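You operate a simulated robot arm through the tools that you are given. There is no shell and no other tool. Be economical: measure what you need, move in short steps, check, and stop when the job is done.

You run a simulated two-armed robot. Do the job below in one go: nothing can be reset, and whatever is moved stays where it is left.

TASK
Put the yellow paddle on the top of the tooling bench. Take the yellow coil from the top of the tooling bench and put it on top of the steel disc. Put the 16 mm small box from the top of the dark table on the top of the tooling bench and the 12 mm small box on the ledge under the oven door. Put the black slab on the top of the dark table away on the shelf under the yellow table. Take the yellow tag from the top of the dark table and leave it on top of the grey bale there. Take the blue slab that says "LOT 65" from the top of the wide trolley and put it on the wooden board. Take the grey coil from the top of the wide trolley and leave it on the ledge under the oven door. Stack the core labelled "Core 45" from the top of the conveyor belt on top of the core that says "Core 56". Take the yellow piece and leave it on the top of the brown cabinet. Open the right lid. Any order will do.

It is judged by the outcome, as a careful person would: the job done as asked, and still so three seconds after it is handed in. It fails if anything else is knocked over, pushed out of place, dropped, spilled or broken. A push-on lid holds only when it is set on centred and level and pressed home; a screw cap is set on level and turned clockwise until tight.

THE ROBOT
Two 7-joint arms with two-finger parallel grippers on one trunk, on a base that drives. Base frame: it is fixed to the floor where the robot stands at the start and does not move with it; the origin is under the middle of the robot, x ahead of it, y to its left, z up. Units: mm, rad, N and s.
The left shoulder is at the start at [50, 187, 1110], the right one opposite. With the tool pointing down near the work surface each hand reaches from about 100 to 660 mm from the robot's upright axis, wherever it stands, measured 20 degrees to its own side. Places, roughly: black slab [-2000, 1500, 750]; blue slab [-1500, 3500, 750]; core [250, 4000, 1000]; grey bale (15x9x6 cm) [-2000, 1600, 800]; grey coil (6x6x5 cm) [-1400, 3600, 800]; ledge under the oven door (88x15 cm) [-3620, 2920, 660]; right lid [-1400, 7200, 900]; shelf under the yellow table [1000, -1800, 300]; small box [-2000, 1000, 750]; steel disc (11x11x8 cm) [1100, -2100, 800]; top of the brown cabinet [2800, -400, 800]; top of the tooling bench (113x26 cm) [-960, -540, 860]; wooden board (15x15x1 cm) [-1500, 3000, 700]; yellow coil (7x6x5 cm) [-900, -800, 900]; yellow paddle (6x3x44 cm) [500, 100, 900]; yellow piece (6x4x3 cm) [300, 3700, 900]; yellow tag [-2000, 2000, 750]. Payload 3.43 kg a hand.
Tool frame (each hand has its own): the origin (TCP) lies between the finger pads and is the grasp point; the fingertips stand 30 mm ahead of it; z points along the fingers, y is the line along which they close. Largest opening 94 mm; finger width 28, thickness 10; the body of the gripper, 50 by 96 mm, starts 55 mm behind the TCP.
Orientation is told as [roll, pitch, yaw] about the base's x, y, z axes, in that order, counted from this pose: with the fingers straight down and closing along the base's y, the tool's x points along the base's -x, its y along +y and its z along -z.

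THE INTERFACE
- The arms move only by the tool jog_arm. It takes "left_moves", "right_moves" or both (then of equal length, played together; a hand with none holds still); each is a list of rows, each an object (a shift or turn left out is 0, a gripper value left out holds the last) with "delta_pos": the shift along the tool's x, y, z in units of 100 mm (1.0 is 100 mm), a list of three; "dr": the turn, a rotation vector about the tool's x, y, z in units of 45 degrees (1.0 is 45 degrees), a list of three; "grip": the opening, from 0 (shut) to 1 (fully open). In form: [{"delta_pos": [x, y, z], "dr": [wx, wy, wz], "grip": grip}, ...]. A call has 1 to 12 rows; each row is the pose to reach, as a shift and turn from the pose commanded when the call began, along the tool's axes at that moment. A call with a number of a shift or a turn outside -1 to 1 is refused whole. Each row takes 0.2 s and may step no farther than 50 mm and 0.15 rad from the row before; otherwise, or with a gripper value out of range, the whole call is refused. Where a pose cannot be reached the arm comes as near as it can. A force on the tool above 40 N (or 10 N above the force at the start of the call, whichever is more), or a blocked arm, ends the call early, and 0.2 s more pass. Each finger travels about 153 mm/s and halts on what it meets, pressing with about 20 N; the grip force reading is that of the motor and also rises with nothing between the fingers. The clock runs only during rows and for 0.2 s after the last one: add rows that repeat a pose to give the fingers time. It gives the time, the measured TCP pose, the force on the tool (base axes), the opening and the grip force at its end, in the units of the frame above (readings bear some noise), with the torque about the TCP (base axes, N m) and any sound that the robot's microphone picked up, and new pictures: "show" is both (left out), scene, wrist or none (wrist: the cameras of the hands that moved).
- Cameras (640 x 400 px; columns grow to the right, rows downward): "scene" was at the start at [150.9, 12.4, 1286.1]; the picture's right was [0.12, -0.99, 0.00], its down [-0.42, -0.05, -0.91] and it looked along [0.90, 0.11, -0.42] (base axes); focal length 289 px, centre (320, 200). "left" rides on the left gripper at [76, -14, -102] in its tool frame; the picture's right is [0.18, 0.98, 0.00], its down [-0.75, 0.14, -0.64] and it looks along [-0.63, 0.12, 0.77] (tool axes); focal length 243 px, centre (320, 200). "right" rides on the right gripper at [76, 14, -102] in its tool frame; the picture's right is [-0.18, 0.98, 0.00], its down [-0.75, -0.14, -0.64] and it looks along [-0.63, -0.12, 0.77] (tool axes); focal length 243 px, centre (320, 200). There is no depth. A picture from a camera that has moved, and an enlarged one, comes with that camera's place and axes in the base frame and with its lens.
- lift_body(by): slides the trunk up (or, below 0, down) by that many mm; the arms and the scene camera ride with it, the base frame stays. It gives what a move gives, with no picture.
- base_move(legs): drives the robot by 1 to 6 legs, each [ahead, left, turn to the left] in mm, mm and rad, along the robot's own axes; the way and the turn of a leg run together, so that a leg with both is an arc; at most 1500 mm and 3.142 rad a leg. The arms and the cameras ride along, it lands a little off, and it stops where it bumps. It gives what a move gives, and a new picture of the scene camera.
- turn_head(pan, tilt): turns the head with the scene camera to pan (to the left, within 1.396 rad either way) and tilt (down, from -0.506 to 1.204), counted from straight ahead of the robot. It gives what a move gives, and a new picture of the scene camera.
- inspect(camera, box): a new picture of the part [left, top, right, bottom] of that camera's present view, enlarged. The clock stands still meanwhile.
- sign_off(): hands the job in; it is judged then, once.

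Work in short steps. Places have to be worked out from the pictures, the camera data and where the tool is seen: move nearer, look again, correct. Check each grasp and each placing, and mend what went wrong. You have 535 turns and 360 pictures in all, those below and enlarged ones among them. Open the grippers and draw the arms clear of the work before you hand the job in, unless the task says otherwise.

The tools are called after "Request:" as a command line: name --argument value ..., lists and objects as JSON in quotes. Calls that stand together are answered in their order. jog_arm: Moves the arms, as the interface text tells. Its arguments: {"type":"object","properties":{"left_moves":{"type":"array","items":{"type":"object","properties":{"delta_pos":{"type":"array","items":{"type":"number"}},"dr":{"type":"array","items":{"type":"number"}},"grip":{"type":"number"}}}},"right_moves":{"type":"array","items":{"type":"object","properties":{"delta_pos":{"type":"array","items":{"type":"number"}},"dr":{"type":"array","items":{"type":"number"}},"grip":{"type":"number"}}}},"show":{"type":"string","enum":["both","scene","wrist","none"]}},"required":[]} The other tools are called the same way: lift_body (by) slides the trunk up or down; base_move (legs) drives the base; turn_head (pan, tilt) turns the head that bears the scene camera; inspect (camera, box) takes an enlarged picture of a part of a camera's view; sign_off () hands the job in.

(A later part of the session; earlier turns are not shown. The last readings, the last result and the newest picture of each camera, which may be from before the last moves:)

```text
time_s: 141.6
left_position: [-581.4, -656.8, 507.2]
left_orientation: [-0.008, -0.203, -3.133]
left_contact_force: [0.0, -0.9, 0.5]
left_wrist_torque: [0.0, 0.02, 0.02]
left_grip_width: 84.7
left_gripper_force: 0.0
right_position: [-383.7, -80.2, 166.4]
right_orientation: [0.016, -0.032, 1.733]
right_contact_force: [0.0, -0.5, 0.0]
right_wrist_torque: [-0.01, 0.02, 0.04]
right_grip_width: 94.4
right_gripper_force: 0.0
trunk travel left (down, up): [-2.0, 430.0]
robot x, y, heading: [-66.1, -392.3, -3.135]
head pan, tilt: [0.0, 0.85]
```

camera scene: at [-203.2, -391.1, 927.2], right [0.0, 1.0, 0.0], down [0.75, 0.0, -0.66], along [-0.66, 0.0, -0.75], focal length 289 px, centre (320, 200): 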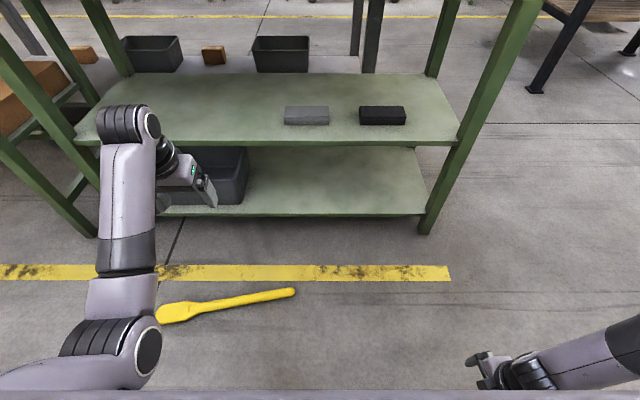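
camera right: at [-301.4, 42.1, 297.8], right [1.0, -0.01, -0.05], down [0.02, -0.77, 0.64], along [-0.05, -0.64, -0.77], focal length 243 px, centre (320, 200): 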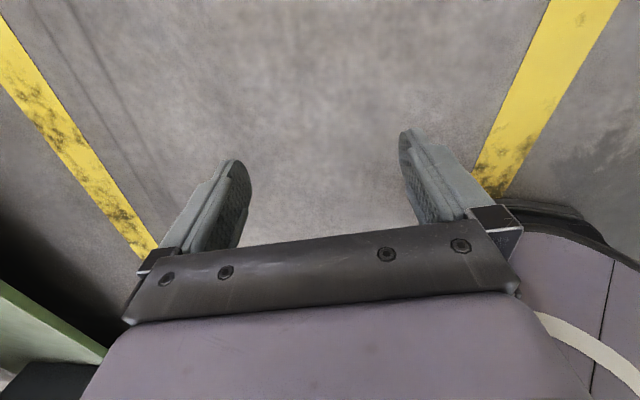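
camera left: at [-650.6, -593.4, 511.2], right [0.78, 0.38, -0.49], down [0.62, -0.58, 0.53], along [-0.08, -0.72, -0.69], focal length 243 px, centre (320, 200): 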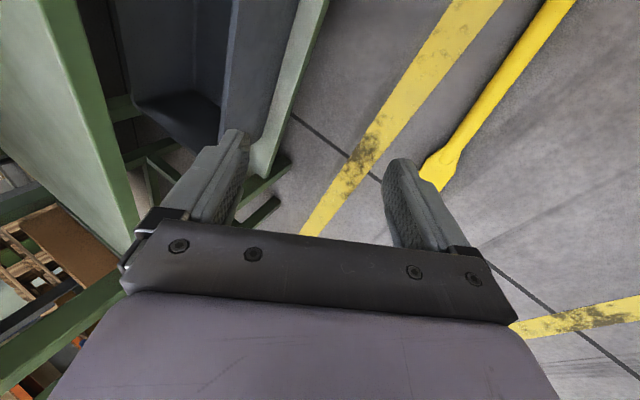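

Request:
jog_arm --right_moves '[{"delta_pos": [0.3, 0.3, 0]}, {"delta_pos": [0.7, 0.4, 0]}, {"delta_pos": [1, 0.4, 0]}]' --show "none"

Request:
jog_arm --right_moves '[{"delta_pos": [0.4, 0.1, 0]}, {"delta_pos": [0.8, 0.2, 0]}, {"delta_pos": [1, 0.2, 0]}]' --show "none"

Request:
jog_arm --right_moves '[{"delta_pos": [0.1, -0.3, 0.2]}, {"delta_pos": [0.2, -0.6, 0.4]}, {"delta_pos": [0.2, -0.9, 0.6]}]' --show "none"

```text
time_s: 142.4
left_position: [-579.9, -656.8, 506.7]
left_orientation: [-0.007, -0.203, -3.133]
left_contact_force: [-0.1, 0.4, -0.2]
left_wrist_torque: [0.01, -0.01, 0.0]
left_grip_width: 84.3
left_gripper_force: 0.1
right_position: [-404.5, -187.1, 164.8]
right_orientation: [0.014, -0.031, 1.735]
right_contact_force: [0.8, 0.5, 0.3]
right_wrist_torque: [-0.01, 0.01, 0.0]
right_grip_width: 93.9
right_gripper_force: 0.0
trunk travel left (down, up): [-2.0, 430.0]
robot x, y, heading: [-64.2, -391.1, -3.139]
head pan, tilt: [0.0, 0.85]
```

```text
time_s: 143.0
left_position: [-581.3, -655.6, 508.6]
left_orientation: [-0.01, -0.207, -3.133]
left_contact_force: [-1.2, 1.1, -0.3]
left_wrist_torque: [0.03, 0.04, 0.0]
left_grip_width: 84.4
left_gripper_force: 0.1
right_position: [-421.8, -240.1, 163.4]
right_orientation: [0.026, -0.062, 1.732]
right_contact_force: [-6.4, 2.6, 2.8]
right_wrist_torque: [-0.13, -0.57, 0.09]
right_grip_width: 90.7
right_gripper_force: 0.0
trunk travel left (down, up): [-2.0, 430.0]
robot x, y, heading: [-68.3, -390.9, -3.136]
head pan, tilt: [0.0, 0.85]
stopped in row 2 (right hand): the force on the tool passed its limit at 48 N (the readings are from after the stop); the commanded pose is now the measured one
```

```text
time_s: 143.3
left_position: [-580.5, -655.9, 508.5]
left_orientation: [-0.009, -0.205, -3.135]
left_contact_force: [-0.9, 0.6, 0.4]
left_wrist_torque: [0.02, 0.03, 0.0]
left_grip_width: 84.6
left_gripper_force: 0.0
right_position: [-419.2, -232.3, 157.5]
right_orientation: [0.039, -0.079, 1.726]
right_contact_force: [-4.0, 6.9, 2.8]
right_wrist_torque: [-0.42, -0.38, 0.36]
right_grip_width: 92.1
right_gripper_force: 0.0
trunk travel left (down, up): [-2.0, 430.0]
robot x, y, heading: [-71.7, -390.4, -3.142]
head pan, tilt: [0.0, 0.85]
stopped in row 1 (right hand): the force on the tool passed its limit at 54 N (the readings are from after the stop); the commanded pose is now the measured one
```

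The blocker is evidently my own wide torso, so the floor is reachable only beside the shoulder, arm nearly straight. I test the left arm reaching sideways-down (≈150 ahead, 440 left), first moving it outward.

Request:
jog_arm --left_moves '[{"delta_pos": [0, 0.4, 0], "dr": [0, 0.1, 0.1]}, {"delta_pos": [0, 0.8, 0], "dr": [0, 0.2, 0.25]}, {"delta_pos": [0, 1, 0], "dr": [0, 0.26, 0.4]}]' --show "none"

Request:
jog_arm --left_moves '[{"delta_pos": [0.3, 0.3, 0.2], "dr": [0, 0, 0.17]}, {"delta_pos": [0.6, 0.5, 0.4], "dr": [0, 0, 0.34]}, {"delta_pos": [0.9, 0.7, 0.6], "dr": [0, 0, 0.5]}]' --show "scene"

```text
time_s: 144.1
left_position: [-579.4, -756.8, 506.0]
left_orientation: [0.022, 0.004, 2.835]
left_contact_force: [0.2, 0.1, -0.5]
left_wrist_torque: [0.0, 0.02, 0.0]
left_grip_width: 84.5
left_gripper_force: 0.0
right_position: [-419.3, -232.7, 157.4]
right_orientation: [0.038, -0.079, 1.726]
right_contact_force: [-7.6, 16.7, 1.0]
right_wrist_torque: [-1.05, -0.62, 0.97]
right_grip_width: 90.9
right_gripper_force: 0.1
trunk travel left (down, up): [-2.0, 430.0]
robot x, y, heading: [-64.8, -391.6, -3.135]
head pan, tilt: [0.0, 0.85]
```

```text
time_s: 144.9
left_position: [-515.6, -851.2, 449.2]
left_orientation: [0.02, 0.009, 2.441]
left_contact_force: [1.1, -0.8, -0.1]
left_wrist_torque: [0.0, -0.01, 0.03]
left_grip_width: 84.7
left_gripper_force: 0.1
right_position: [-419.6, -233.1, 157.8]
right_orientation: [0.038, -0.078, 1.728]
right_contact_force: [-10.2, 16.4, 0.9]
right_wrist_torque: [-1.06, -0.62, 0.93]
right_grip_width: 90.0
right_gripper_force: 0.1
trunk travel left (down, up): [-2.0, 430.0]
robot x, y, heading: [-64.1, -391.7, -3.133]
head pan, tilt: [0.0, 0.85]
camera scene: at [-202.1, -391.2, 927.4], right [0.0, 1.0, 0.0], down [0.75, 0.0, -0.66], along [-0.66, 0.0, -0.75], focal length 289 px, centre (320, 200)
```

scene: 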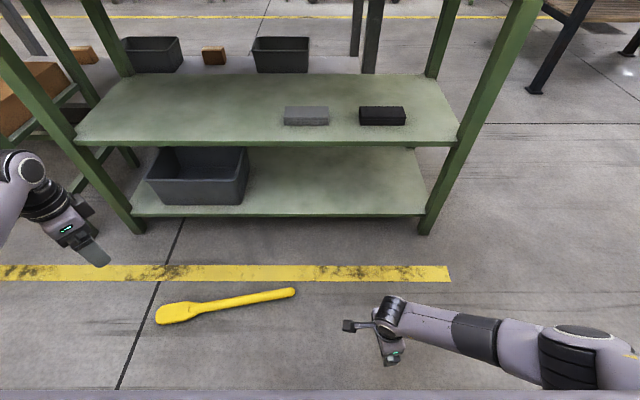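

The left arm moves well sideways. I continue inward-down, and free the right hand from contact.

Request:
jog_arm --left_moves '[{"delta_pos": [0.25, -0.2, 0.2], "dr": [0, 0, 0.15]}, {"delta_pos": [0.5, -0.4, 0.35], "dr": [0, 0, 0.3]}, {"delta_pos": [0.73, -0.61, 0.5], "dr": [0, 0, 0.45]}]' --right_moves '[{"delta_pos": [-0.3, 0.2, -0.2]}, {"delta_pos": [-0.5, 0.4, -0.5]}, {"delta_pos": [-0.5, 0.5, -0.9]}]' --show "none"

Request:
jog_arm --left_moves '[{"delta_pos": [0.15, -0.27, 0.25], "dr": [0, 0, 0.15]}, {"delta_pos": [0.3, -0.5, 0.5], "dr": [0, 0, 0.3]}, {"delta_pos": [0.47, -0.82, 0.8], "dr": [0, 0, 0.44]}]' --show "none"

Request:
jog_arm --left_moves '[{"delta_pos": [0.05, -0.3, 0.3]}, {"delta_pos": [0.1, -0.6, 0.6]}, {"delta_pos": [0.16, -0.94, 0.9]}]' --show "none"

```text
time_s: 145.7
left_position: [-418.9, -851.4, 398.1]
left_orientation: [0.017, 0.017, 2.089]
left_contact_force: [0.2, -1.1, 0.0]
left_wrist_torque: [0.03, 0.02, 0.01]
left_grip_width: 84.4
left_gripper_force: 0.1
right_position: [-472.2, -202.9, 251.7]
right_orientation: [0.039, -0.073, 1.728]
right_contact_force: [-0.7, 0.0, -0.3]
right_wrist_torque: [-0.01, -0.02, 0.01]
right_grip_width: 93.9
right_gripper_force: 0.0
trunk travel left (down, up): [-2.0, 430.0]
robot x, y, heading: [-63.0, -392.2, -3.14]
head pan, tilt: [0.0, 0.85]
```

```text
time_s: 146.5
left_position: [-326.8, -853.9, 316.8]
left_orientation: [0.011, 0.024, 1.743]
left_contact_force: [-0.1, -0.5, -0.2]
left_wrist_torque: [-0.01, -0.03, -0.03]
left_grip_width: 84.5
left_gripper_force: 0.0
right_position: [-471.3, -201.7, 253.0]
right_orientation: [0.039, -0.076, 1.728]
right_contact_force: [0.0, -0.2, -0.2]
right_wrist_torque: [0.0, -0.01, 0.0]
right_grip_width: 94.1
right_gripper_force: 0.1
trunk travel left (down, up): [-2.0, 430.0]
robot x, y, heading: [-66.5, -392.6, -3.141]
head pan, tilt: [0.0, 0.85]
```

```text
time_s: 147.3
left_position: [-231.2, -857.8, 225.8]
left_orientation: [0.01, 0.022, 1.748]
left_contact_force: [-0.3, -0.1, -0.1]
left_wrist_torque: [0.01, -0.01, -0.02]
left_grip_width: 84.5
left_gripper_force: 0.0
right_position: [-471.6, -201.7, 251.9]
right_orientation: [0.038, -0.074, 1.728]
right_contact_force: [-0.3, 1.5, 0.7]
right_wrist_torque: [-0.01, 0.0, -0.01]
right_grip_width: 94.0
right_gripper_force: 0.0
trunk travel left (down, up): [-2.0, 430.0]
robot x, y, heading: [-67.6, -392.4, -3.139]
head pan, tilt: [0.0, 0.85]
```

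Very good. I go down and slightly inward.

Request:
jog_arm --left_moves '[{"delta_pos": [-0.15, 0, 0.35]}, {"delta_pos": [-0.3, 0, 0.7]}, {"delta_pos": [-0.45, 0, 1]}]' --show "none"

Request:
jog_arm --left_moves '[{"delta_pos": [-0.1, 0, 0.3]}, {"delta_pos": [-0.2, 0, 0.6]}, {"delta_pos": [-0.3, 0, 0.8]}]' --show "wrist"

```text
time_s: 148.1
left_position: [-240.7, -814.3, 125.2]
left_orientation: [0.008, 0.024, 1.744]
left_contact_force: [0.5, -0.2, -0.4]
left_wrist_torque: [0.0, 0.04, -0.04]
left_grip_width: 84.5
left_gripper_force: 0.1
right_position: [-471.6, -201.8, 253.1]
right_orientation: [0.038, -0.075, 1.727]
right_contact_force: [0.3, -0.6, -0.4]
right_wrist_torque: [0.0, 0.01, 0.0]
right_grip_width: 94.0
right_gripper_force: 0.1
trunk travel left (down, up): [-2.0, 430.0]
robot x, y, heading: [-66.8, -392.0, -3.136]
head pan, tilt: [0.0, 0.85]
```

```text
time_s: 148.9
left_position: [-246.1, -784.8, 46.0]
left_orientation: [0.008, 0.024, 1.743]
left_contact_force: [-0.4, -0.6, 0.6]
left_wrist_torque: [-0.01, -0.01, 0.03]
left_grip_width: 84.8
left_gripper_force: 0.1
right_position: [-472.3, -202.8, 251.7]
right_orientation: [0.039, -0.075, 1.726]
right_contact_force: [0.6, 0.1, -0.2]
right_wrist_torque: [0.01, 0.0, 0.05]
right_grip_width: 94.1
right_gripper_force: 0.0
trunk travel left (down, up): [-2.0, 430.0]
robot x, y, heading: [-66.6, -391.4, -3.14]
head pan, tilt: [0.0, 0.85]
camera left: at [-218.5, -855.2, 148.9], right [-0.94, -0.35, 0.01], down [-0.27, 0.73, 0.63], along [-0.23, 0.58, -0.78], focal length 243 px, centre (320, 200)
```

left: 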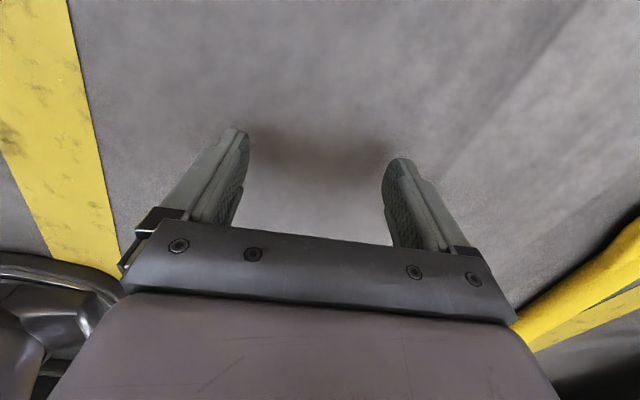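

z=46 reached with no contact. I raise the left hand to z≈120 and swing the right hand out to its side so it clears the bench before driving in.

Request:
jog_arm --left_moves '[{"delta_pos": [0, 0, -0.3]}, {"delta_pos": [0, 0, -0.6]}, {"delta_pos": [0.1, 0, -0.75]}]' --right_moves '[{"delta_pos": [-0.35, 0, 0]}, {"delta_pos": [-0.7, 0, 0]}, {"delta_pos": [-1, 0, 0]}]' --show "none"

Request:
jog_arm --right_moves '[{"delta_pos": [-0.4, 0, -0.2]}, {"delta_pos": [-0.8, -0.1, -0.4]}, {"delta_pos": [-1, -0.3, -0.6]}, {"delta_pos": [-1, -0.6, -0.6]}]' --show "none"

Request:
jog_arm --right_moves '[{"delta_pos": [-0.3, -0.3, 0]}, {"delta_pos": [-0.6, -0.6, 0]}, {"delta_pos": [-0.7, -1, 0]}]' --show "none"

Request:
jog_arm --right_moves '[{"delta_pos": [0, -0.4, 0]}, {"delta_pos": [0, -0.8, 0]}, {"delta_pos": [0, -1, 0]}]' --show "scene"

```text
time_s: 149.7
left_position: [-244.3, -795.0, 122.2]
left_orientation: [0.007, 0.023, 1.745]
left_contact_force: [-0.4, 0.0, -0.6]
left_wrist_torque: [-0.02, -0.01, -0.01]
left_grip_width: 84.5
left_gripper_force: 0.1
right_position: [-489.0, -102.3, 260.6]
right_orientation: [0.04, -0.076, 1.728]
right_contact_force: [0.0, -0.6, 0.5]
right_wrist_torque: [0.02, -0.02, -0.02]
right_grip_width: 94.1
right_gripper_force: 0.1
trunk travel left (down, up): [-2.0, 430.0]
robot x, y, heading: [-67.1, -392.4, -3.136]
head pan, tilt: [0.0, 0.85]
```

```text
time_s: 150.7
left_position: [-244.6, -794.5, 121.3]
left_orientation: [0.008, 0.023, 1.747]
left_contact_force: [-0.7, 0.6, -0.3]
left_wrist_torque: [0.06, 0.01, 0.04]
left_grip_width: 84.6
left_gripper_force: 0.1
right_position: [-442.0, 4.8, 325.4]
right_orientation: [0.037, -0.075, 1.728]
right_contact_force: [0.5, -0.2, 0.3]
right_wrist_torque: [0.0, 0.0, -0.02]
right_grip_width: 94.1
right_gripper_force: 0.1
trunk travel left (down, up): [-2.0, 430.0]
robot x, y, heading: [-67.5, -391.5, -3.135]
head pan, tilt: [0.0, 0.85]
```

```text
time_s: 151.5
left_position: [-244.4, -795.7, 120.8]
left_orientation: [0.007, 0.022, 1.746]
left_contact_force: [0.1, 0.5, -0.4]
left_wrist_torque: [0.03, -0.01, 0.01]
left_grip_width: 84.9
left_gripper_force: 0.1
right_position: [-353.6, 86.2, 323.3]
right_orientation: [0.041, -0.075, 1.73]
right_contact_force: [-0.2, 0.1, 0.6]
right_wrist_torque: [0.01, -0.02, -0.01]
right_grip_width: 94.0
right_gripper_force: 0.1
trunk travel left (down, up): [-2.0, 430.0]
robot x, y, heading: [-68.5, -391.2, -3.137]
head pan, tilt: [0.0, 0.85]
```

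```text
time_s: 152.3
left_position: [-244.4, -794.4, 120.4]
left_orientation: [0.009, 0.022, 1.745]
left_contact_force: [0.0, -0.4, -0.9]
left_wrist_torque: [0.0, 0.0, -0.02]
left_grip_width: 84.7
left_gripper_force: 0.1
right_position: [-255.6, 103.7, 322.9]
right_orientation: [0.04, -0.075, 1.726]
right_contact_force: [0.0, -0.2, 0.1]
right_wrist_torque: [-0.01, 0.01, 0.02]
right_grip_width: 94.1
right_gripper_force: 0.1
trunk travel left (down, up): [-2.0, 430.0]
robot x, y, heading: [-71.4, -388.7, -3.139]
head pan, tilt: [0.0, 0.85]
camera scene: at [-202.2, -391.1, 927.3], right [0.0, 1.0, 0.0], down [0.75, 0.0, -0.66], along [-0.66, 0.0, -0.75], focal length 289 px, centre (320, 200)
```

scene: 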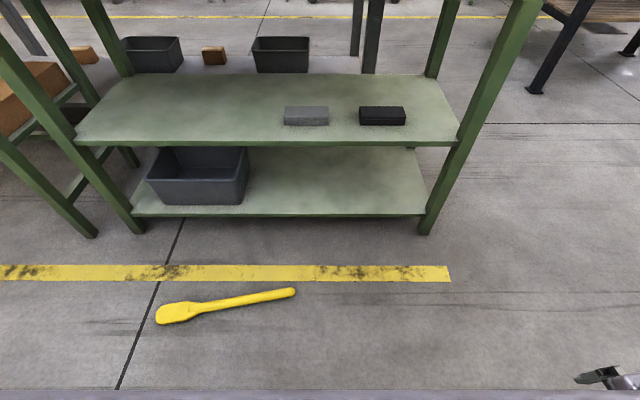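

I drive so the left hand is over the handle at about (-563,-700).

Request:
base_move --legs '[[319, -94, 0]]'

Request:
jog_arm --left_moves '[{"delta_pos": [0, 0, 0.2]}]' --show "wrist"

```text
time_s: 154.5
left_position: [-566.9, -702.3, 120.9]
left_orientation: [0.01, 0.022, 1.743]
left_contact_force: [0.8, 0.6, 0.3]
left_wrist_torque: [0.0, -0.01, -0.02]
left_grip_width: 84.5
left_gripper_force: 0.1
right_position: [-578.1, 195.8, 323.1]
right_orientation: [0.038, -0.075, 1.726]
right_contact_force: [-0.4, 0.1, 0.1]
right_wrist_torque: [0.0, 0.0, 0.0]
right_grip_width: 94.2
right_gripper_force: 0.1
trunk travel left (down, up): [-2.0, 430.0]
robot x, y, heading: [-393.4, -298.5, -3.141]
head pan, tilt: [0.0, 0.85]
camera scene: at [-524.3, -298.9, 927.3], right [0.0, 1.0, 0.0], down [0.75, 0.0, -0.66], along [-0.66, 0.0, -0.75], focal length 289 px, centre (320, 200)
```

scene: 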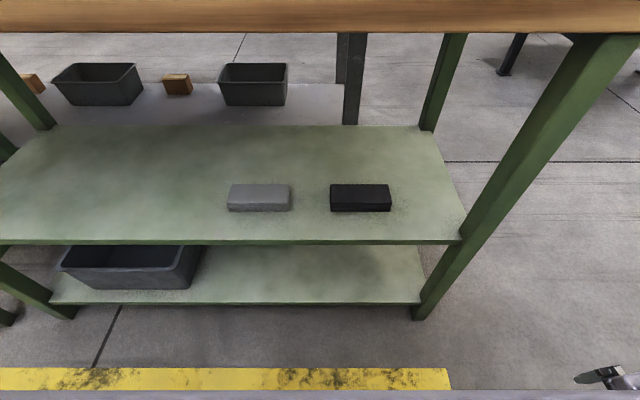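

```text
time_s: 154.9
left_position: [-568.0, -703.7, 102.0]
left_orientation: [0.01, 0.023, 1.743]
left_contact_force: [0.8, -1.0, -1.4]
left_wrist_torque: [-0.01, 0.01, 0.0]
left_grip_width: 84.4
left_gripper_force: 0.0
right_position: [-577.5, 195.8, 321.9]
right_orientation: [0.04, -0.076, 1.726]
right_contact_force: [-0.1, 1.2, 0.2]
right_wrist_torque: [-0.01, -0.01, 0.0]
right_grip_width: 94.0
right_gripper_force: 0.1
trunk travel left (down, up): [-2.0, 430.0]
robot x, y, heading: [-388.7, -300.5, -3.141]
head pan, tilt: [0.0, 0.85]
camera left: at [-540.8, -774.4, 204.5], right [-0.94, -0.35, 0.01], down [-0.27, 0.73, 0.63], along [-0.23, 0.58, -0.78], focal length 243 px, centre (320, 200)
```

left: 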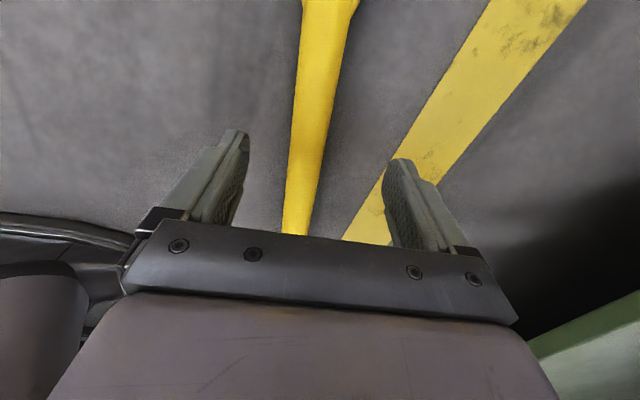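

The handle lies between the fingers. For more depth I bring the base 30 mm nearer both ways, compensating with the arm, then descend to z≈38.

Request:
jog_arm --left_moves '[{"delta_pos": [-0.245, -0.35, 0]}]' --show "none"

Request:
base_move --legs '[[32, 30, 0]]'

Request:
jog_arm --left_moves '[{"delta_pos": [0, 0, 0.3]}, {"delta_pos": [0, 0, 0.5]}, {"delta_pos": [0, 0, 0.63]}]' --show "wrist"

```text
time_s: 155.3
left_position: [-536.6, -676.1, 101.9]
left_orientation: [0.009, 0.023, 1.744]
left_contact_force: [-0.7, 0.1, -0.1]
left_wrist_torque: [0.01, -0.03, 0.0]
left_grip_width: 84.6
left_gripper_force: 0.0
right_position: [-576.2, 195.5, 323.2]
right_orientation: [0.04, -0.076, 1.726]
right_contact_force: [-0.1, 0.1, 0.5]
right_wrist_torque: [0.01, 0.0, 0.01]
right_grip_width: 94.0
right_gripper_force: 0.1
trunk travel left (down, up): [-2.0, 430.0]
robot x, y, heading: [-385.4, -299.0, -3.135]
head pan, tilt: [0.0, 0.85]
```

```text
time_s: 156.3
left_position: [-569.2, -705.3, 100.8]
left_orientation: [0.008, 0.022, 1.743]
left_contact_force: [0.4, -0.8, 0.2]
left_wrist_torque: [-0.01, 0.0, 0.01]
left_grip_width: 84.7
left_gripper_force: 0.0
right_position: [-608.8, 165.9, 322.2]
right_orientation: [0.038, -0.074, 1.727]
right_contact_force: [0.3, -0.2, 0.4]
right_wrist_torque: [0.03, 0.01, 0.04]
right_grip_width: 93.9
right_gripper_force: 0.0
trunk travel left (down, up): [-2.0, 430.0]
robot x, y, heading: [-421.9, -324.0, -3.141]
head pan, tilt: [0.0, 0.85]
camera scene: at [-555.5, -328.2, 927.3], right [0.0, 1.0, 0.0], down [0.75, 0.0, -0.66], along [-0.66, 0.0, -0.75], focal length 289 px, centre (320, 200)
```

scene: 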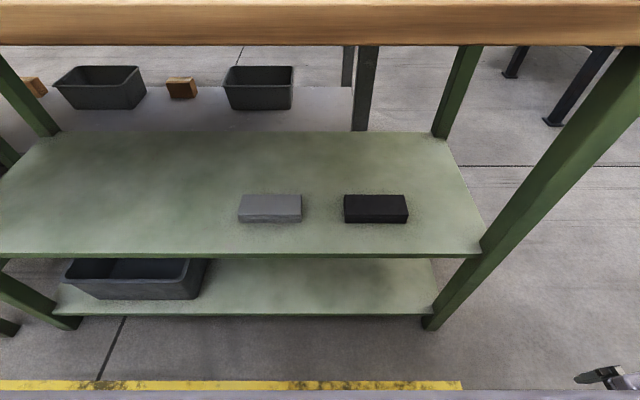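

```text
time_s: 157.1
left_position: [-568.9, -706.6, 39.1]
left_orientation: [0.01, 0.022, 1.744]
left_contact_force: [-0.9, 0.2, -0.5]
left_wrist_torque: [-0.03, -0.02, -0.01]
left_grip_width: 84.8
left_gripper_force: 0.0
right_position: [-609.0, 165.7, 322.0]
right_orientation: [0.038, -0.074, 1.727]
right_contact_force: [0.5, -0.4, 0.2]
right_wrist_torque: [-0.02, -0.01, 0.0]
right_grip_width: 93.7
right_gripper_force: 0.0
trunk travel left (down, up): [-2.0, 430.0]
robot x, y, heading: [-418.6, -329.0, -3.138]
head pan, tilt: [0.0, 0.85]
camera left: at [-540.7, -774.9, 141.6], right [-0.94, -0.35, 0.01], down [-0.26, 0.73, 0.63], along [-0.23, 0.58, -0.78], focal length 243 px, centre (320, 200)
```

left: 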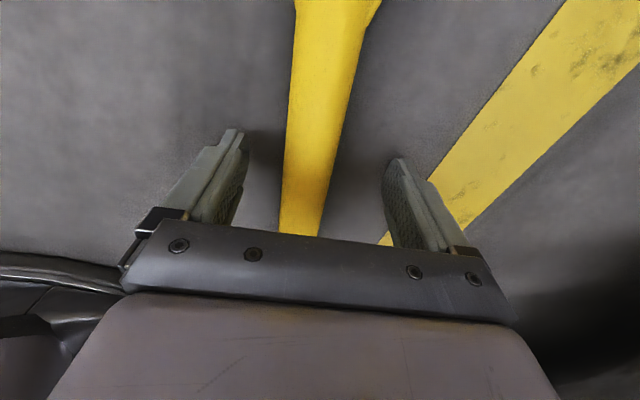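

z=39 and the handle sits between the pads. I close.

Request:
jog_arm --left_moves '[{"grip": 0.3}, {"grip": 0}, {"grip": 0}, {"grip": 0}]' --show "none"

Request:
jog_arm --left_moves '[{"delta_pos": [0, 0, -0.3]}, {"delta_pos": [0, 0, -0.6]}, {"delta_pos": [0, 0, -0.9]}]' --show "wrist"

```text
time_s: 158.1
left_position: [-567.6, -704.6, 38.6]
left_orientation: [0.008, 0.022, 1.744]
left_contact_force: [0.1, -0.3, 0.8]
left_wrist_torque: [-0.09, 0.03, 0.01]
left_grip_width: 29.6
left_gripper_force: 19.7
right_position: [-608.3, 165.3, 323.1]
right_orientation: [0.038, -0.074, 1.725]
right_contact_force: [-0.7, 0.3, 0.1]
right_wrist_torque: [0.0, 0.01, 0.02]
right_grip_width: 94.0
right_gripper_force: 0.0
trunk travel left (down, up): [-2.0, 430.0]
robot x, y, heading: [-421.9, -330.6, -3.14]
head pan, tilt: [0.0, 0.85]
```

```text
time_s: 158.9
left_position: [-568.7, -703.8, 129.4]
left_orientation: [0.007, 0.025, 1.745]
left_contact_force: [0.7, -0.6, 0.0]
left_wrist_torque: [0.01, 0.01, 0.04]
left_grip_width: 0.1
left_gripper_force: 20.3
right_position: [-608.3, 166.3, 322.9]
right_orientation: [0.039, -0.076, 1.726]
right_contact_force: [-0.4, 1.3, -0.5]
right_wrist_torque: [0.03, -0.01, -0.01]
right_grip_width: 93.9
right_gripper_force: 0.0
trunk travel left (down, up): [-2.0, 430.0]
robot x, y, heading: [-419.1, -330.3, -3.139]
head pan, tilt: [0.0, 0.85]
camera left: at [-541.1, -773.8, 232.4], right [-0.94, -0.35, 0.01], down [-0.27, 0.73, 0.63], along [-0.23, 0.58, -0.78], focal length 243 px, centre (320, 200)
```

left: 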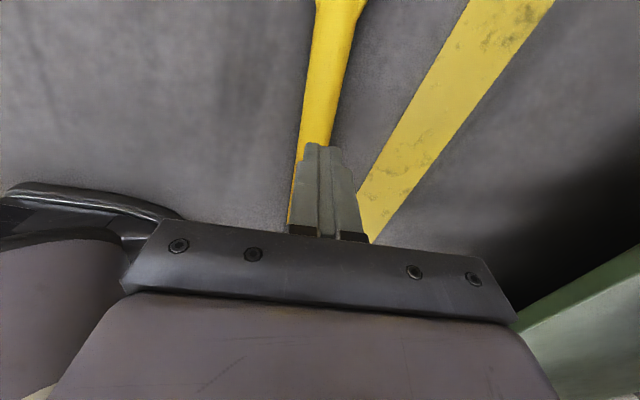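

It slipped: only the very tips touched, as the handle is flatter. I open, come slightly nearer, and go lower (tips at the floor).

Request:
jog_arm --left_moves '[{"delta_pos": [-0.17, -0.18, 0], "grip": 0.7}, {"delta_pos": [-0.17, -0.18, 0], "grip": 0.7}]' --show "none"

Request:
base_move --legs '[[15, 20, 0]]'

Request:
jog_arm --left_moves '[{"delta_pos": [0, 0, 0.4]}, {"delta_pos": [0, 0, 0.8]}, {"delta_pos": [0, 0, 0.9]}, {"delta_pos": [0, 0, 0.98]}]' --show "wrist"

```text
time_s: 159.5
left_position: [-552.9, -685.0, 128.6]
left_orientation: [0.009, 0.023, 1.743]
left_contact_force: [-1.3, -0.6, 0.1]
left_wrist_torque: [0.0, 0.01, 0.02]
left_grip_width: 65.6
left_gripper_force: 0.0
right_position: [-609.4, 165.4, 322.3]
right_orientation: [0.037, -0.075, 1.726]
right_contact_force: [-0.2, -1.3, 1.3]
right_wrist_torque: [0.02, 0.01, 0.01]
right_grip_width: 94.4
right_gripper_force: 0.0
trunk travel left (down, up): [-2.0, 430.0]
robot x, y, heading: [-422.0, -329.4, -3.142]
head pan, tilt: [0.0, 0.85]
```

```text
time_s: 160.3
left_position: [-569.4, -705.4, 128.1]
left_orientation: [0.008, 0.024, 1.743]
left_contact_force: [0.1, 0.1, -0.8]
left_wrist_torque: [-0.01, 0.0, 0.01]
left_grip_width: 65.7
left_gripper_force: 0.0
right_position: [-623.3, 145.5, 321.6]
right_orientation: [0.039, -0.076, 1.724]
right_contact_force: [0.9, 0.5, 0.9]
right_wrist_torque: [-0.02, -0.03, 0.03]
right_grip_width: 93.9
right_gripper_force: 0.1
trunk travel left (down, up): [-2.0, 430.0]
robot x, y, heading: [-435.7, -346.3, -3.141]
head pan, tilt: [0.0, 0.85]
camera scene: at [-570.5, -347.9, 927.3], right [0.0, 1.0, 0.0], down [0.75, 0.0, -0.66], along [-0.66, 0.0, -0.75], focal length 289 px, centre (320, 200)
```

scene: 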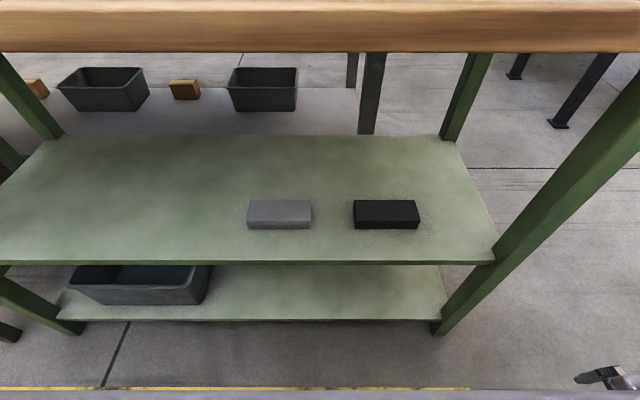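

```text
time_s: 161.3
left_position: [-569.4, -704.8, 30.8]
left_orientation: [0.01, 0.024, 1.743]
left_contact_force: [-0.1, 1.8, 4.5]
left_wrist_torque: [0.16, -0.19, 0.09]
left_grip_width: 66.1
left_gripper_force: 0.3
right_position: [-623.3, 146.8, 321.6]
right_orientation: [0.038, -0.076, 1.726]
right_contact_force: [-0.8, 0.3, -0.2]
right_wrist_torque: [0.0, 0.03, 0.02]
right_grip_width: 94.1
right_gripper_force: 0.0
trunk travel left (down, up): [-2.0, 430.0]
robot x, y, heading: [-437.0, -343.2, -3.142]
head pan, tilt: [0.0, 0.85]
camera left: at [-542.5, -776.0, 133.5], right [-0.94, -0.35, 0.01], down [-0.27, 0.73, 0.63], along [-0.23, 0.58, -0.78], focal length 243 px, centre (320, 200)
```

left: 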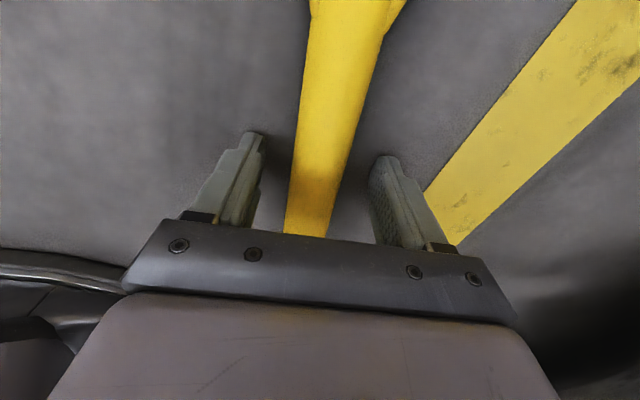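

Fingertips are just touching the floor (4.5 N). I close and lift gently.

Request:
jog_arm --left_moves '[{"grip": 0.3}, {"grip": 0}, {"grip": 0}, {"grip": 0}, {"delta_pos": [0, 0, -0.2], "grip": 0}, {"delta_pos": [0, 0, -0.4], "grip": 0}]' --show "wrist"

```text
time_s: 162.7
left_position: [-567.8, -705.9, 71.6]
left_orientation: [0.008, 0.026, 1.743]
left_contact_force: [0.0, -0.2, -0.7]
left_wrist_torque: [0.0, 0.0, 0.03]
left_grip_width: 0.0
left_gripper_force: 19.8
right_position: [-623.0, 145.7, 322.4]
right_orientation: [0.039, -0.075, 1.726]
right_contact_force: [-0.3, -0.9, 0.7]
right_wrist_torque: [0.01, -0.01, 0.03]
right_grip_width: 93.9
right_gripper_force: 0.0
trunk travel left (down, up): [-2.0, 430.0]
robot x, y, heading: [-434.3, -351.4, -3.139]
head pan, tilt: [0.0, 0.85]
camera left: at [-540.5, -775.5, 173.9], right [-0.94, -0.35, 0.01], down [-0.27, 0.73, 0.62], along [-0.23, 0.58, -0.78], focal length 243 px, centre (320, 200)
```

left: 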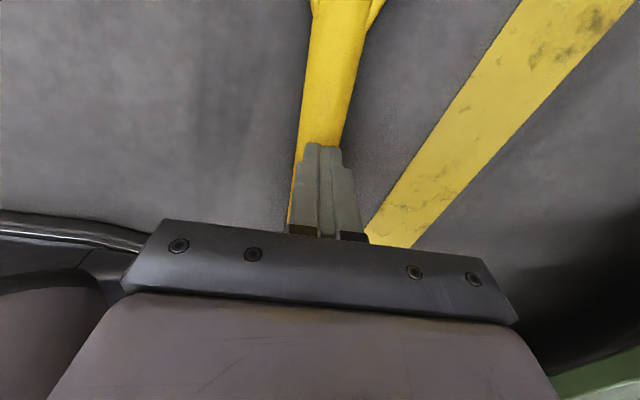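

It slipped again. I regrip and read the width before lifting.

Request:
jog_arm --left_moves '[{"grip": 0.6}, {"delta_pos": [0, 0, 0.2], "grip": 0.6}, {"delta_pos": [0, 0, 0.4], "grip": 0.6}, {"delta_pos": [0, 0, 0.42], "grip": 0.2}, {"delta_pos": [0, 0, 0.42], "grip": 0}, {"delta_pos": [0, 0, 0.42], "grip": 0}]' --show "wrist"

```text
time_s: 164.2
left_position: [-569.7, -703.7, 30.1]
left_orientation: [0.008, 0.023, 1.744]
left_contact_force: [3.3, 2.5, 39.8]
left_wrist_torque: [0.65, -0.6, 0.07]
left_grip_width: 29.6
left_gripper_force: 19.9
right_position: [-624.5, 145.6, 321.5]
right_orientation: [0.041, -0.073, 1.728]
right_contact_force: [0.3, 1.0, -0.1]
right_wrist_torque: [0.02, 0.02, -0.03]
right_grip_width: 93.7
right_gripper_force: 0.0
trunk travel left (down, up): [-2.0, 430.0]
robot x, y, heading: [-437.8, -347.6, -3.139]
head pan, tilt: [0.0, 0.85]
stopped in row 6 (left hand): the force on the tool passed its limit at 41 N (the readings are from after the stop); the commanded pose is now the measured one
camera left: at [-541.2, -774.4, 133.3], right [-0.94, -0.35, 0.01], down [-0.27, 0.73, 0.63], along [-0.23, 0.58, -0.78], focal length 243 px, centre (320, 200)
```

left: 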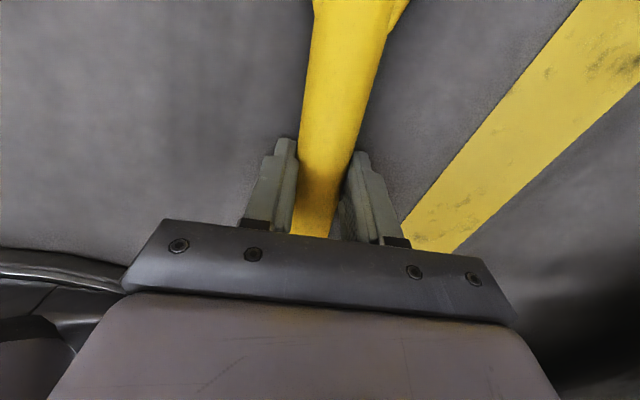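

Firm at 29.6 mm, pressing the floor. I lift very slowly.

Request:
jog_arm --left_moves '[{"delta_pos": [0, 0, -0.03], "grip": 0}, {"delta_pos": [0, 0, -0.06], "grip": 0}, {"delta_pos": [0, 0, -0.09], "grip": 0}, {"delta_pos": [0, 0, -0.12], "grip": 0}]' --show "wrist"

```text
time_s: 165.2
left_position: [-568.7, -704.7, 40.2]
left_orientation: [0.007, 0.021, 1.744]
left_contact_force: [0.5, -3.3, -17.2]
left_wrist_torque: [-0.12, -0.01, 0.09]
left_grip_width: 29.6
left_gripper_force: 20.0
right_position: [-623.2, 145.9, 323.3]
right_orientation: [0.038, -0.077, 1.727]
right_contact_force: [-0.6, -0.3, -0.2]
right_wrist_torque: [-0.02, -0.02, -0.04]
right_grip_width: 94.1
right_gripper_force: 0.0
trunk travel left (down, up): [-2.0, 430.0]
robot x, y, heading: [-435.4, -350.8, -3.137]
head pan, tilt: [0.0, 0.85]
camera left: at [-540.8, -774.2, 143.2], right [-0.94, -0.35, 0.01], down [-0.27, 0.73, 0.63], along [-0.23, 0.58, -0.78], focal length 243 px, centre (320, 200)
```

left: 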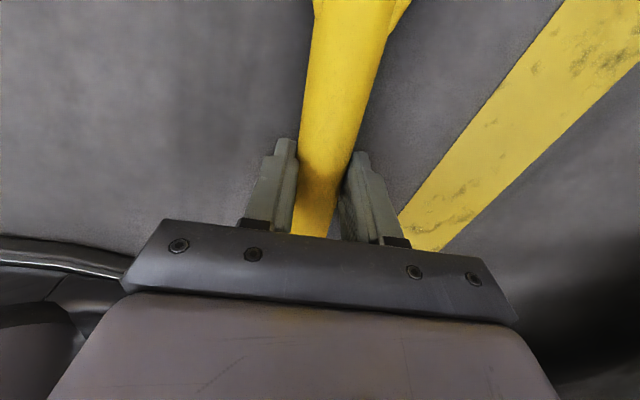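

A 17 N pull-down is odd. I lift a bit more to see the trend.

Request:
jog_arm --left_moves '[{"delta_pos": [0, 0, -0.03], "grip": 0}, {"delta_pos": [0, 0, -0.06], "grip": 0}]' --show "none"

Request:
inspect --camera "left" --box '[0, 0, 640, 400]'

```text
time_s: 165.8
left_position: [-567.9, -702.8, 46.2]
left_orientation: [0.008, 0.021, 1.744]
left_contact_force: [1.0, -2.4, -16.6]
left_wrist_torque: [-0.01, 0.08, 0.19]
left_grip_width: 29.5
left_gripper_force: 20.1
right_position: [-622.3, 145.7, 321.9]
right_orientation: [0.037, -0.076, 1.728]
right_contact_force: [-0.6, -0.3, 0.1]
right_wrist_torque: [0.01, -0.02, 0.01]
right_grip_width: 94.0
right_gripper_force: 0.0
trunk travel left (down, up): [-2.0, 430.0]
robot x, y, heading: [-435.2, -348.8, -3.142]
head pan, tilt: [0.0, 0.85]
```

```text
1.00 times, centred on (320, 200) of left (not enlarged: the box is as wide or as high as the picture)
camera zoom: at [-540.5, -773.3, 149.3], right [-0.94, -0.35, 0.01], down [-0.27, 0.73, 0.63], along [-0.23, 0.58, -0.78], focal length 243 px, centre (320, 200)
```

zoom: 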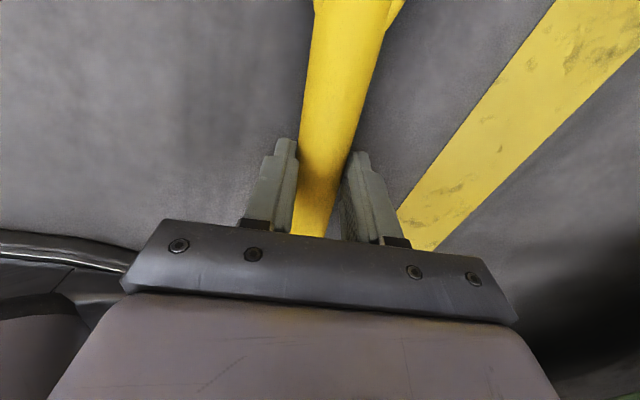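

Constant 17 N means the fingers slide: the handle end is pinned, surely under my own foot. I release, raise, back the base 70 while keeping the hand, and look.

Request:
jog_arm --left_moves '[{"grip": 0.7}, {"delta_pos": [0, 0, -0.3], "grip": 0.7}, {"delta_pos": [0, 0, -0.6], "grip": 0.7}]' --show "none"

Request:
base_move --legs '[[-70, 0, 0]]'

Request:
jog_arm --left_moves '[{"delta_pos": [-0.1, 0.35, 0]}, {"delta_pos": [-0.2, 0.68, 0]}]' --show "wrist"

```text
time_s: 166.6
left_position: [-566.9, -700.5, 107.1]
left_orientation: [0.006, 0.022, 1.746]
left_contact_force: [0.2, -0.1, 0.0]
left_wrist_torque: [0.0, 0.02, -0.02]
left_grip_width: 65.9
left_gripper_force: 0.0
right_position: [-622.9, 145.5, 322.1]
right_orientation: [0.039, -0.075, 1.726]
right_contact_force: [0.0, -0.2, -0.5]
right_wrist_torque: [-0.03, 0.0, 0.02]
right_grip_width: 93.9
right_gripper_force: 0.1
trunk travel left (down, up): [-2.0, 430.0]
robot x, y, heading: [-434.8, -348.6, -3.141]
head pan, tilt: [0.0, 0.85]
```

```text
time_s: 167.6
left_position: [-495.5, -700.2, 107.6]
left_orientation: [0.008, 0.022, 1.745]
left_contact_force: [-1.4, 0.0, -0.2]
left_wrist_torque: [0.0, -0.01, 0.02]
left_grip_width: 66.0
left_gripper_force: 0.2
right_position: [-552.4, 146.5, 322.4]
right_orientation: [0.039, -0.074, 1.726]
right_contact_force: [-0.2, -0.5, 0.0]
right_wrist_torque: [0.03, -0.02, -0.02]
right_grip_width: 94.1
right_gripper_force: 0.0
trunk travel left (down, up): [-2.0, 430.0]
robot x, y, heading: [-364.6, -348.5, -3.141]
head pan, tilt: [0.0, 0.85]
camera scene: at [-499.9, -347.7, 927.3], right [0.0, 1.0, 0.0], down [0.75, 0.0, -0.66], along [-0.66, 0.0, -0.75], focal length 289 px, centre (320, 200)
```

scene: 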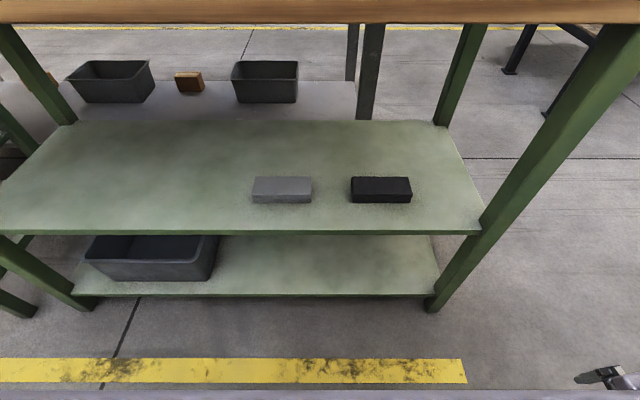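

```text
time_s: 168.2
left_position: [-567.0, -692.5, 107.2]
left_orientation: [0.009, 0.021, 1.742]
left_contact_force: [-0.3, 0.0, 0.4]
left_wrist_torque: [-0.02, 0.0, 0.01]
left_grip_width: 66.1
left_gripper_force: 0.0
right_position: [-553.5, 147.0, 323.2]
right_orientation: [0.038, -0.074, 1.725]
right_contact_force: [-0.8, -1.4, 0.5]
right_wrist_torque: [-0.02, 0.0, 0.02]
right_grip_width: 94.0
right_gripper_force: 0.2
trunk travel left (down, up): [-2.0, 430.0]
robot x, y, heading: [-365.7, -350.6, -3.141]
head pan, tilt: [0.0, 0.85]
camera left: at [-539.8, -763.2, 210.9], right [-0.94, -0.35, 0.01], down [-0.27, 0.73, 0.63], along [-0.23, 0.58, -0.78], focal length 243 px, centre (320, 200)
```

left: 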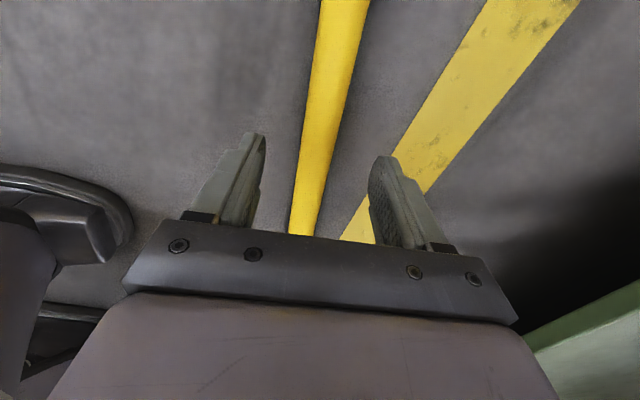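

The foot is visible well away now. I retry: descend to z≈40, close, and lift slowly.

Request:
jog_arm --left_moves '[{"delta_pos": [0, 0, 0.3]}, {"delta_pos": [0, 0, 0.6]}, {"delta_pos": [0, 0, 0.69]}, {"delta_pos": [0, 0, 0.69], "grip": 0.2}, {"delta_pos": [0, 0, 0.69], "grip": 0}, {"delta_pos": [0, 0, 0.69], "grip": 0}, {"delta_pos": [0, 0, 0.69], "grip": 0}, {"delta_pos": [0, 0, 0.65], "grip": 0}, {"delta_pos": [0, 0, 0.6], "grip": 0}]' --show "none"

Request:
jog_arm --left_moves '[{"delta_pos": [0, 0, -0.05], "grip": 0}, {"delta_pos": [0, 0, -0.1], "grip": 0}, {"delta_pos": [0, 0, -0.2], "grip": 0}, {"delta_pos": [0, 0, -0.3], "grip": 0}]' --show "wrist"

```text
time_s: 170.2
left_position: [-565.9, -694.6, 50.0]
left_orientation: [0.007, 0.021, 1.744]
left_contact_force: [-0.9, -0.2, -7.0]
left_wrist_torque: [-0.58, -0.08, 0.06]
left_grip_width: 29.6
left_gripper_force: 20.2
right_position: [-552.8, 147.5, 321.7]
right_orientation: [0.038, -0.076, 1.727]
right_contact_force: [-0.6, -0.9, 0.4]
right_wrist_torque: [0.01, 0.0, 0.0]
right_grip_width: 93.9
right_gripper_force: 0.0
trunk travel left (down, up): [-2.0, 430.0]
robot x, y, heading: [-367.9, -348.5, -3.143]
head pan, tilt: [0.0, 0.85]
```

```text
time_s: 171.2
left_position: [-568.1, -693.0, 79.8]
left_orientation: [0.008, 0.02, 1.742]
left_contact_force: [0.0, 0.6, -0.7]
left_wrist_torque: [-0.02, 0.01, -0.03]
left_grip_width: 0.0
left_gripper_force: 20.3
right_position: [-553.3, 145.7, 323.6]
right_orientation: [0.039, -0.075, 1.726]
right_contact_force: [-0.4, -0.7, 0.1]
right_wrist_torque: [-0.01, 0.02, 0.01]
right_grip_width: 94.1
right_gripper_force: 0.0
trunk travel left (down, up): [-2.0, 430.0]
robot x, y, heading: [-364.7, -350.0, -3.14]
head pan, tilt: [0.0, 0.85]
camera left: at [-540.0, -764.0, 181.8], right [-0.94, -0.35, 0.01], down [-0.27, 0.73, 0.63], along [-0.23, 0.59, -0.78], focal length 243 px, centre (320, 200)
```

left: 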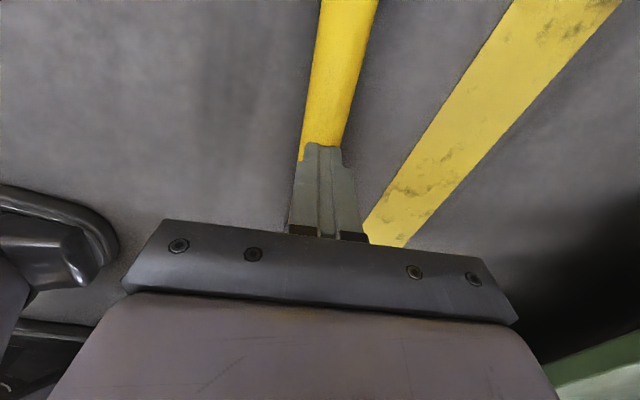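

The pull came from the handle-end side: that end lies under my low torso. I need the paddle fully beside me: heading along it with the left arm straight down at the side. I raise the hand, back off and turn.

Request:
jog_arm --left_moves '[{"delta_pos": [0.1, 0, -0.4], "grip": 0.8}, {"delta_pos": [0.3, 0, -0.8]}, {"delta_pos": [0.5, 0, -1]}]' --show "none"

Request:
base_move --legs '[[-217, 0, 0], [0, 393, 0], [0, 0, -1.38]]'

Request:
jog_arm --left_moves '[{"dr": [0, 0, -0.17]}, {"dr": [0, 0, -0.34]}, {"dr": [0, 0, -0.5]}, {"dr": [0, 0, -0.67]}, {"dr": [0, 0, -0.84]}, {"dr": [0, 0, -0.95]}]' --show "none"

Request:
jog_arm --left_moves '[{"dr": [0, 0, -0.17]}, {"dr": [0, 0, -0.34]}, {"dr": [0, 0, -0.5]}, {"dr": [0, 0, -0.67]}, {"dr": [0, 0, -0.83]}]' --show "both"

```text
time_s: 172.0
left_position: [-555.2, -739.5, 178.6]
left_orientation: [0.008, 0.022, 1.744]
left_contact_force: [0.3, -0.4, 1.0]
left_wrist_torque: [-0.02, 0.02, 0.02]
left_grip_width: 75.1
left_gripper_force: 0.1
right_position: [-552.8, 146.7, 321.9]
right_orientation: [0.04, -0.076, 1.725]
right_contact_force: [0.1, 0.4, 0.4]
right_wrist_torque: [0.02, -0.04, 0.0]
right_grip_width: 93.8
right_gripper_force: 0.1
trunk travel left (down, up): [-2.0, 430.0]
robot x, y, heading: [-359.5, -347.1, -3.141]
head pan, tilt: [0.0, 0.85]
```

```text
time_s: 180.7
left_position: [-566.8, -631.3, 177.5]
left_orientation: [0.008, 0.02, 0.37]
left_contact_force: [-0.4, -0.8, 0.1]
left_wrist_torque: [-0.01, 0.02, 0.01]
left_grip_width: 75.3
left_gripper_force: 0.0
right_position: [305.0, -462.6, 323.1]
right_orientation: [0.039, -0.076, 0.352]
right_contact_force: [-0.8, 0.0, -0.9]
right_wrist_torque: [0.03, -0.04, 0.01]
right_grip_width: 93.9
right_gripper_force: 0.0
trunk travel left (down, up): [-2.0, 430.0]
robot x, y, heading: [-142.9, -745.5, 1.773]
head pan, tilt: [0.0, 0.85]
camera scene: at [-169.7, -608.6, 927.3], right [0.98, 0.2, 0.0], down [0.15, -0.74, -0.66], along [-0.13, 0.65, -0.75], focal length 289 px, centre (320, 200)
```

scene: 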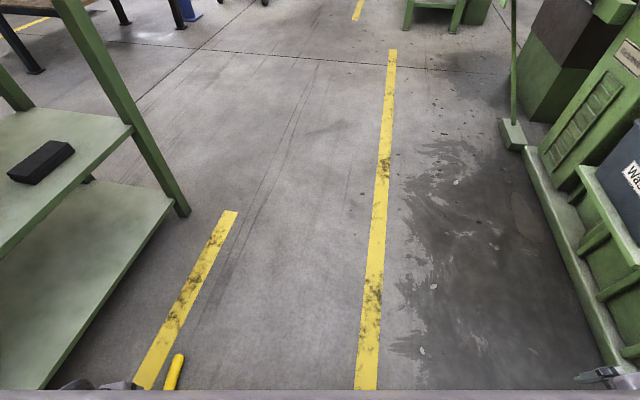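

```text
time_s: 182.1
left_position: [-565.0, -632.1, 177.4]
left_orientation: [0.022, 0.009, 1.12]
left_contact_force: [0.2, 0.0, 0.6]
left_wrist_torque: [0.0, 0.01, 0.0]
left_grip_width: 75.0
left_gripper_force: 0.0
right_position: [304.3, -462.1, 321.3]
right_orientation: [0.038, -0.074, 0.353]
right_contact_force: [0.2, -0.2, 0.4]
right_wrist_torque: [0.0, 0.0, 0.02]
right_grip_width: 94.1
right_gripper_force: 0.0
trunk travel left (down, up): [-2.0, 430.0]
robot x, y, heading: [-143.6, -744.8, 1.772]
head pan, tilt: [0.0, 0.85]
```

```text
time_s: 183.3
left_position: [-566.3, -633.1, 177.8]
left_orientation: [0.022, -0.006, 1.77]
left_contact_force: [-0.1, -0.3, -0.1]
left_wrist_torque: [-0.01, 0.01, -0.01]
left_grip_width: 75.1
left_gripper_force: 0.0
right_position: [304.8, -462.1, 323.0]
right_orientation: [0.039, -0.075, 0.352]
right_contact_force: [0.1, 0.2, 0.6]
right_wrist_torque: [0.02, 0.04, 0.02]
right_grip_width: 93.9
right_gripper_force: 0.0
trunk travel left (down, up): [-2.0, 430.0]
robot x, y, heading: [-142.3, -740.8, 1.77]
head pan, tilt: [0.0, 0.85]
camera scene: at [-169.7, -608.6, 927.3], right [0.98, 0.2, 0.0], down [0.15, -0.74, -0.66], along [-0.13, 0.65, -0.75], focal length 289 px, centre (320, 200)
camera left: at [-534.8, -704.0, 278.3], right [-0.93, -0.38, 0.02], down [-0.27, 0.71, 0.65], along [-0.26, 0.6, -0.76], focal length 243 px, centre (320, 200)
```

scene: 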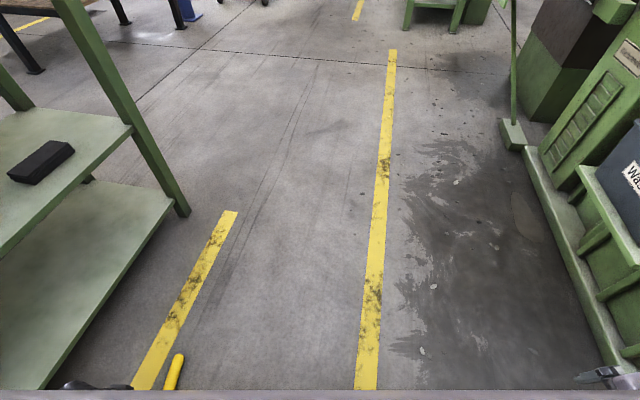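
left: 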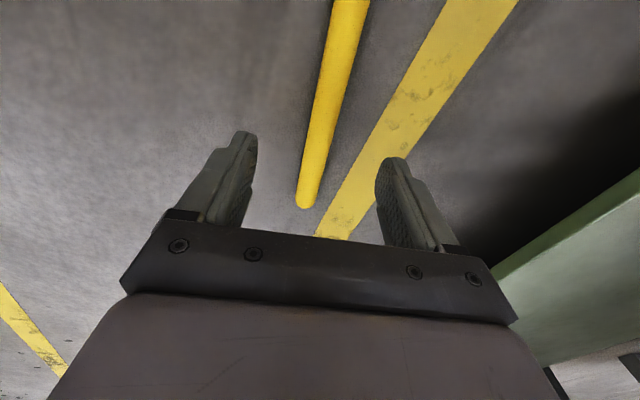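

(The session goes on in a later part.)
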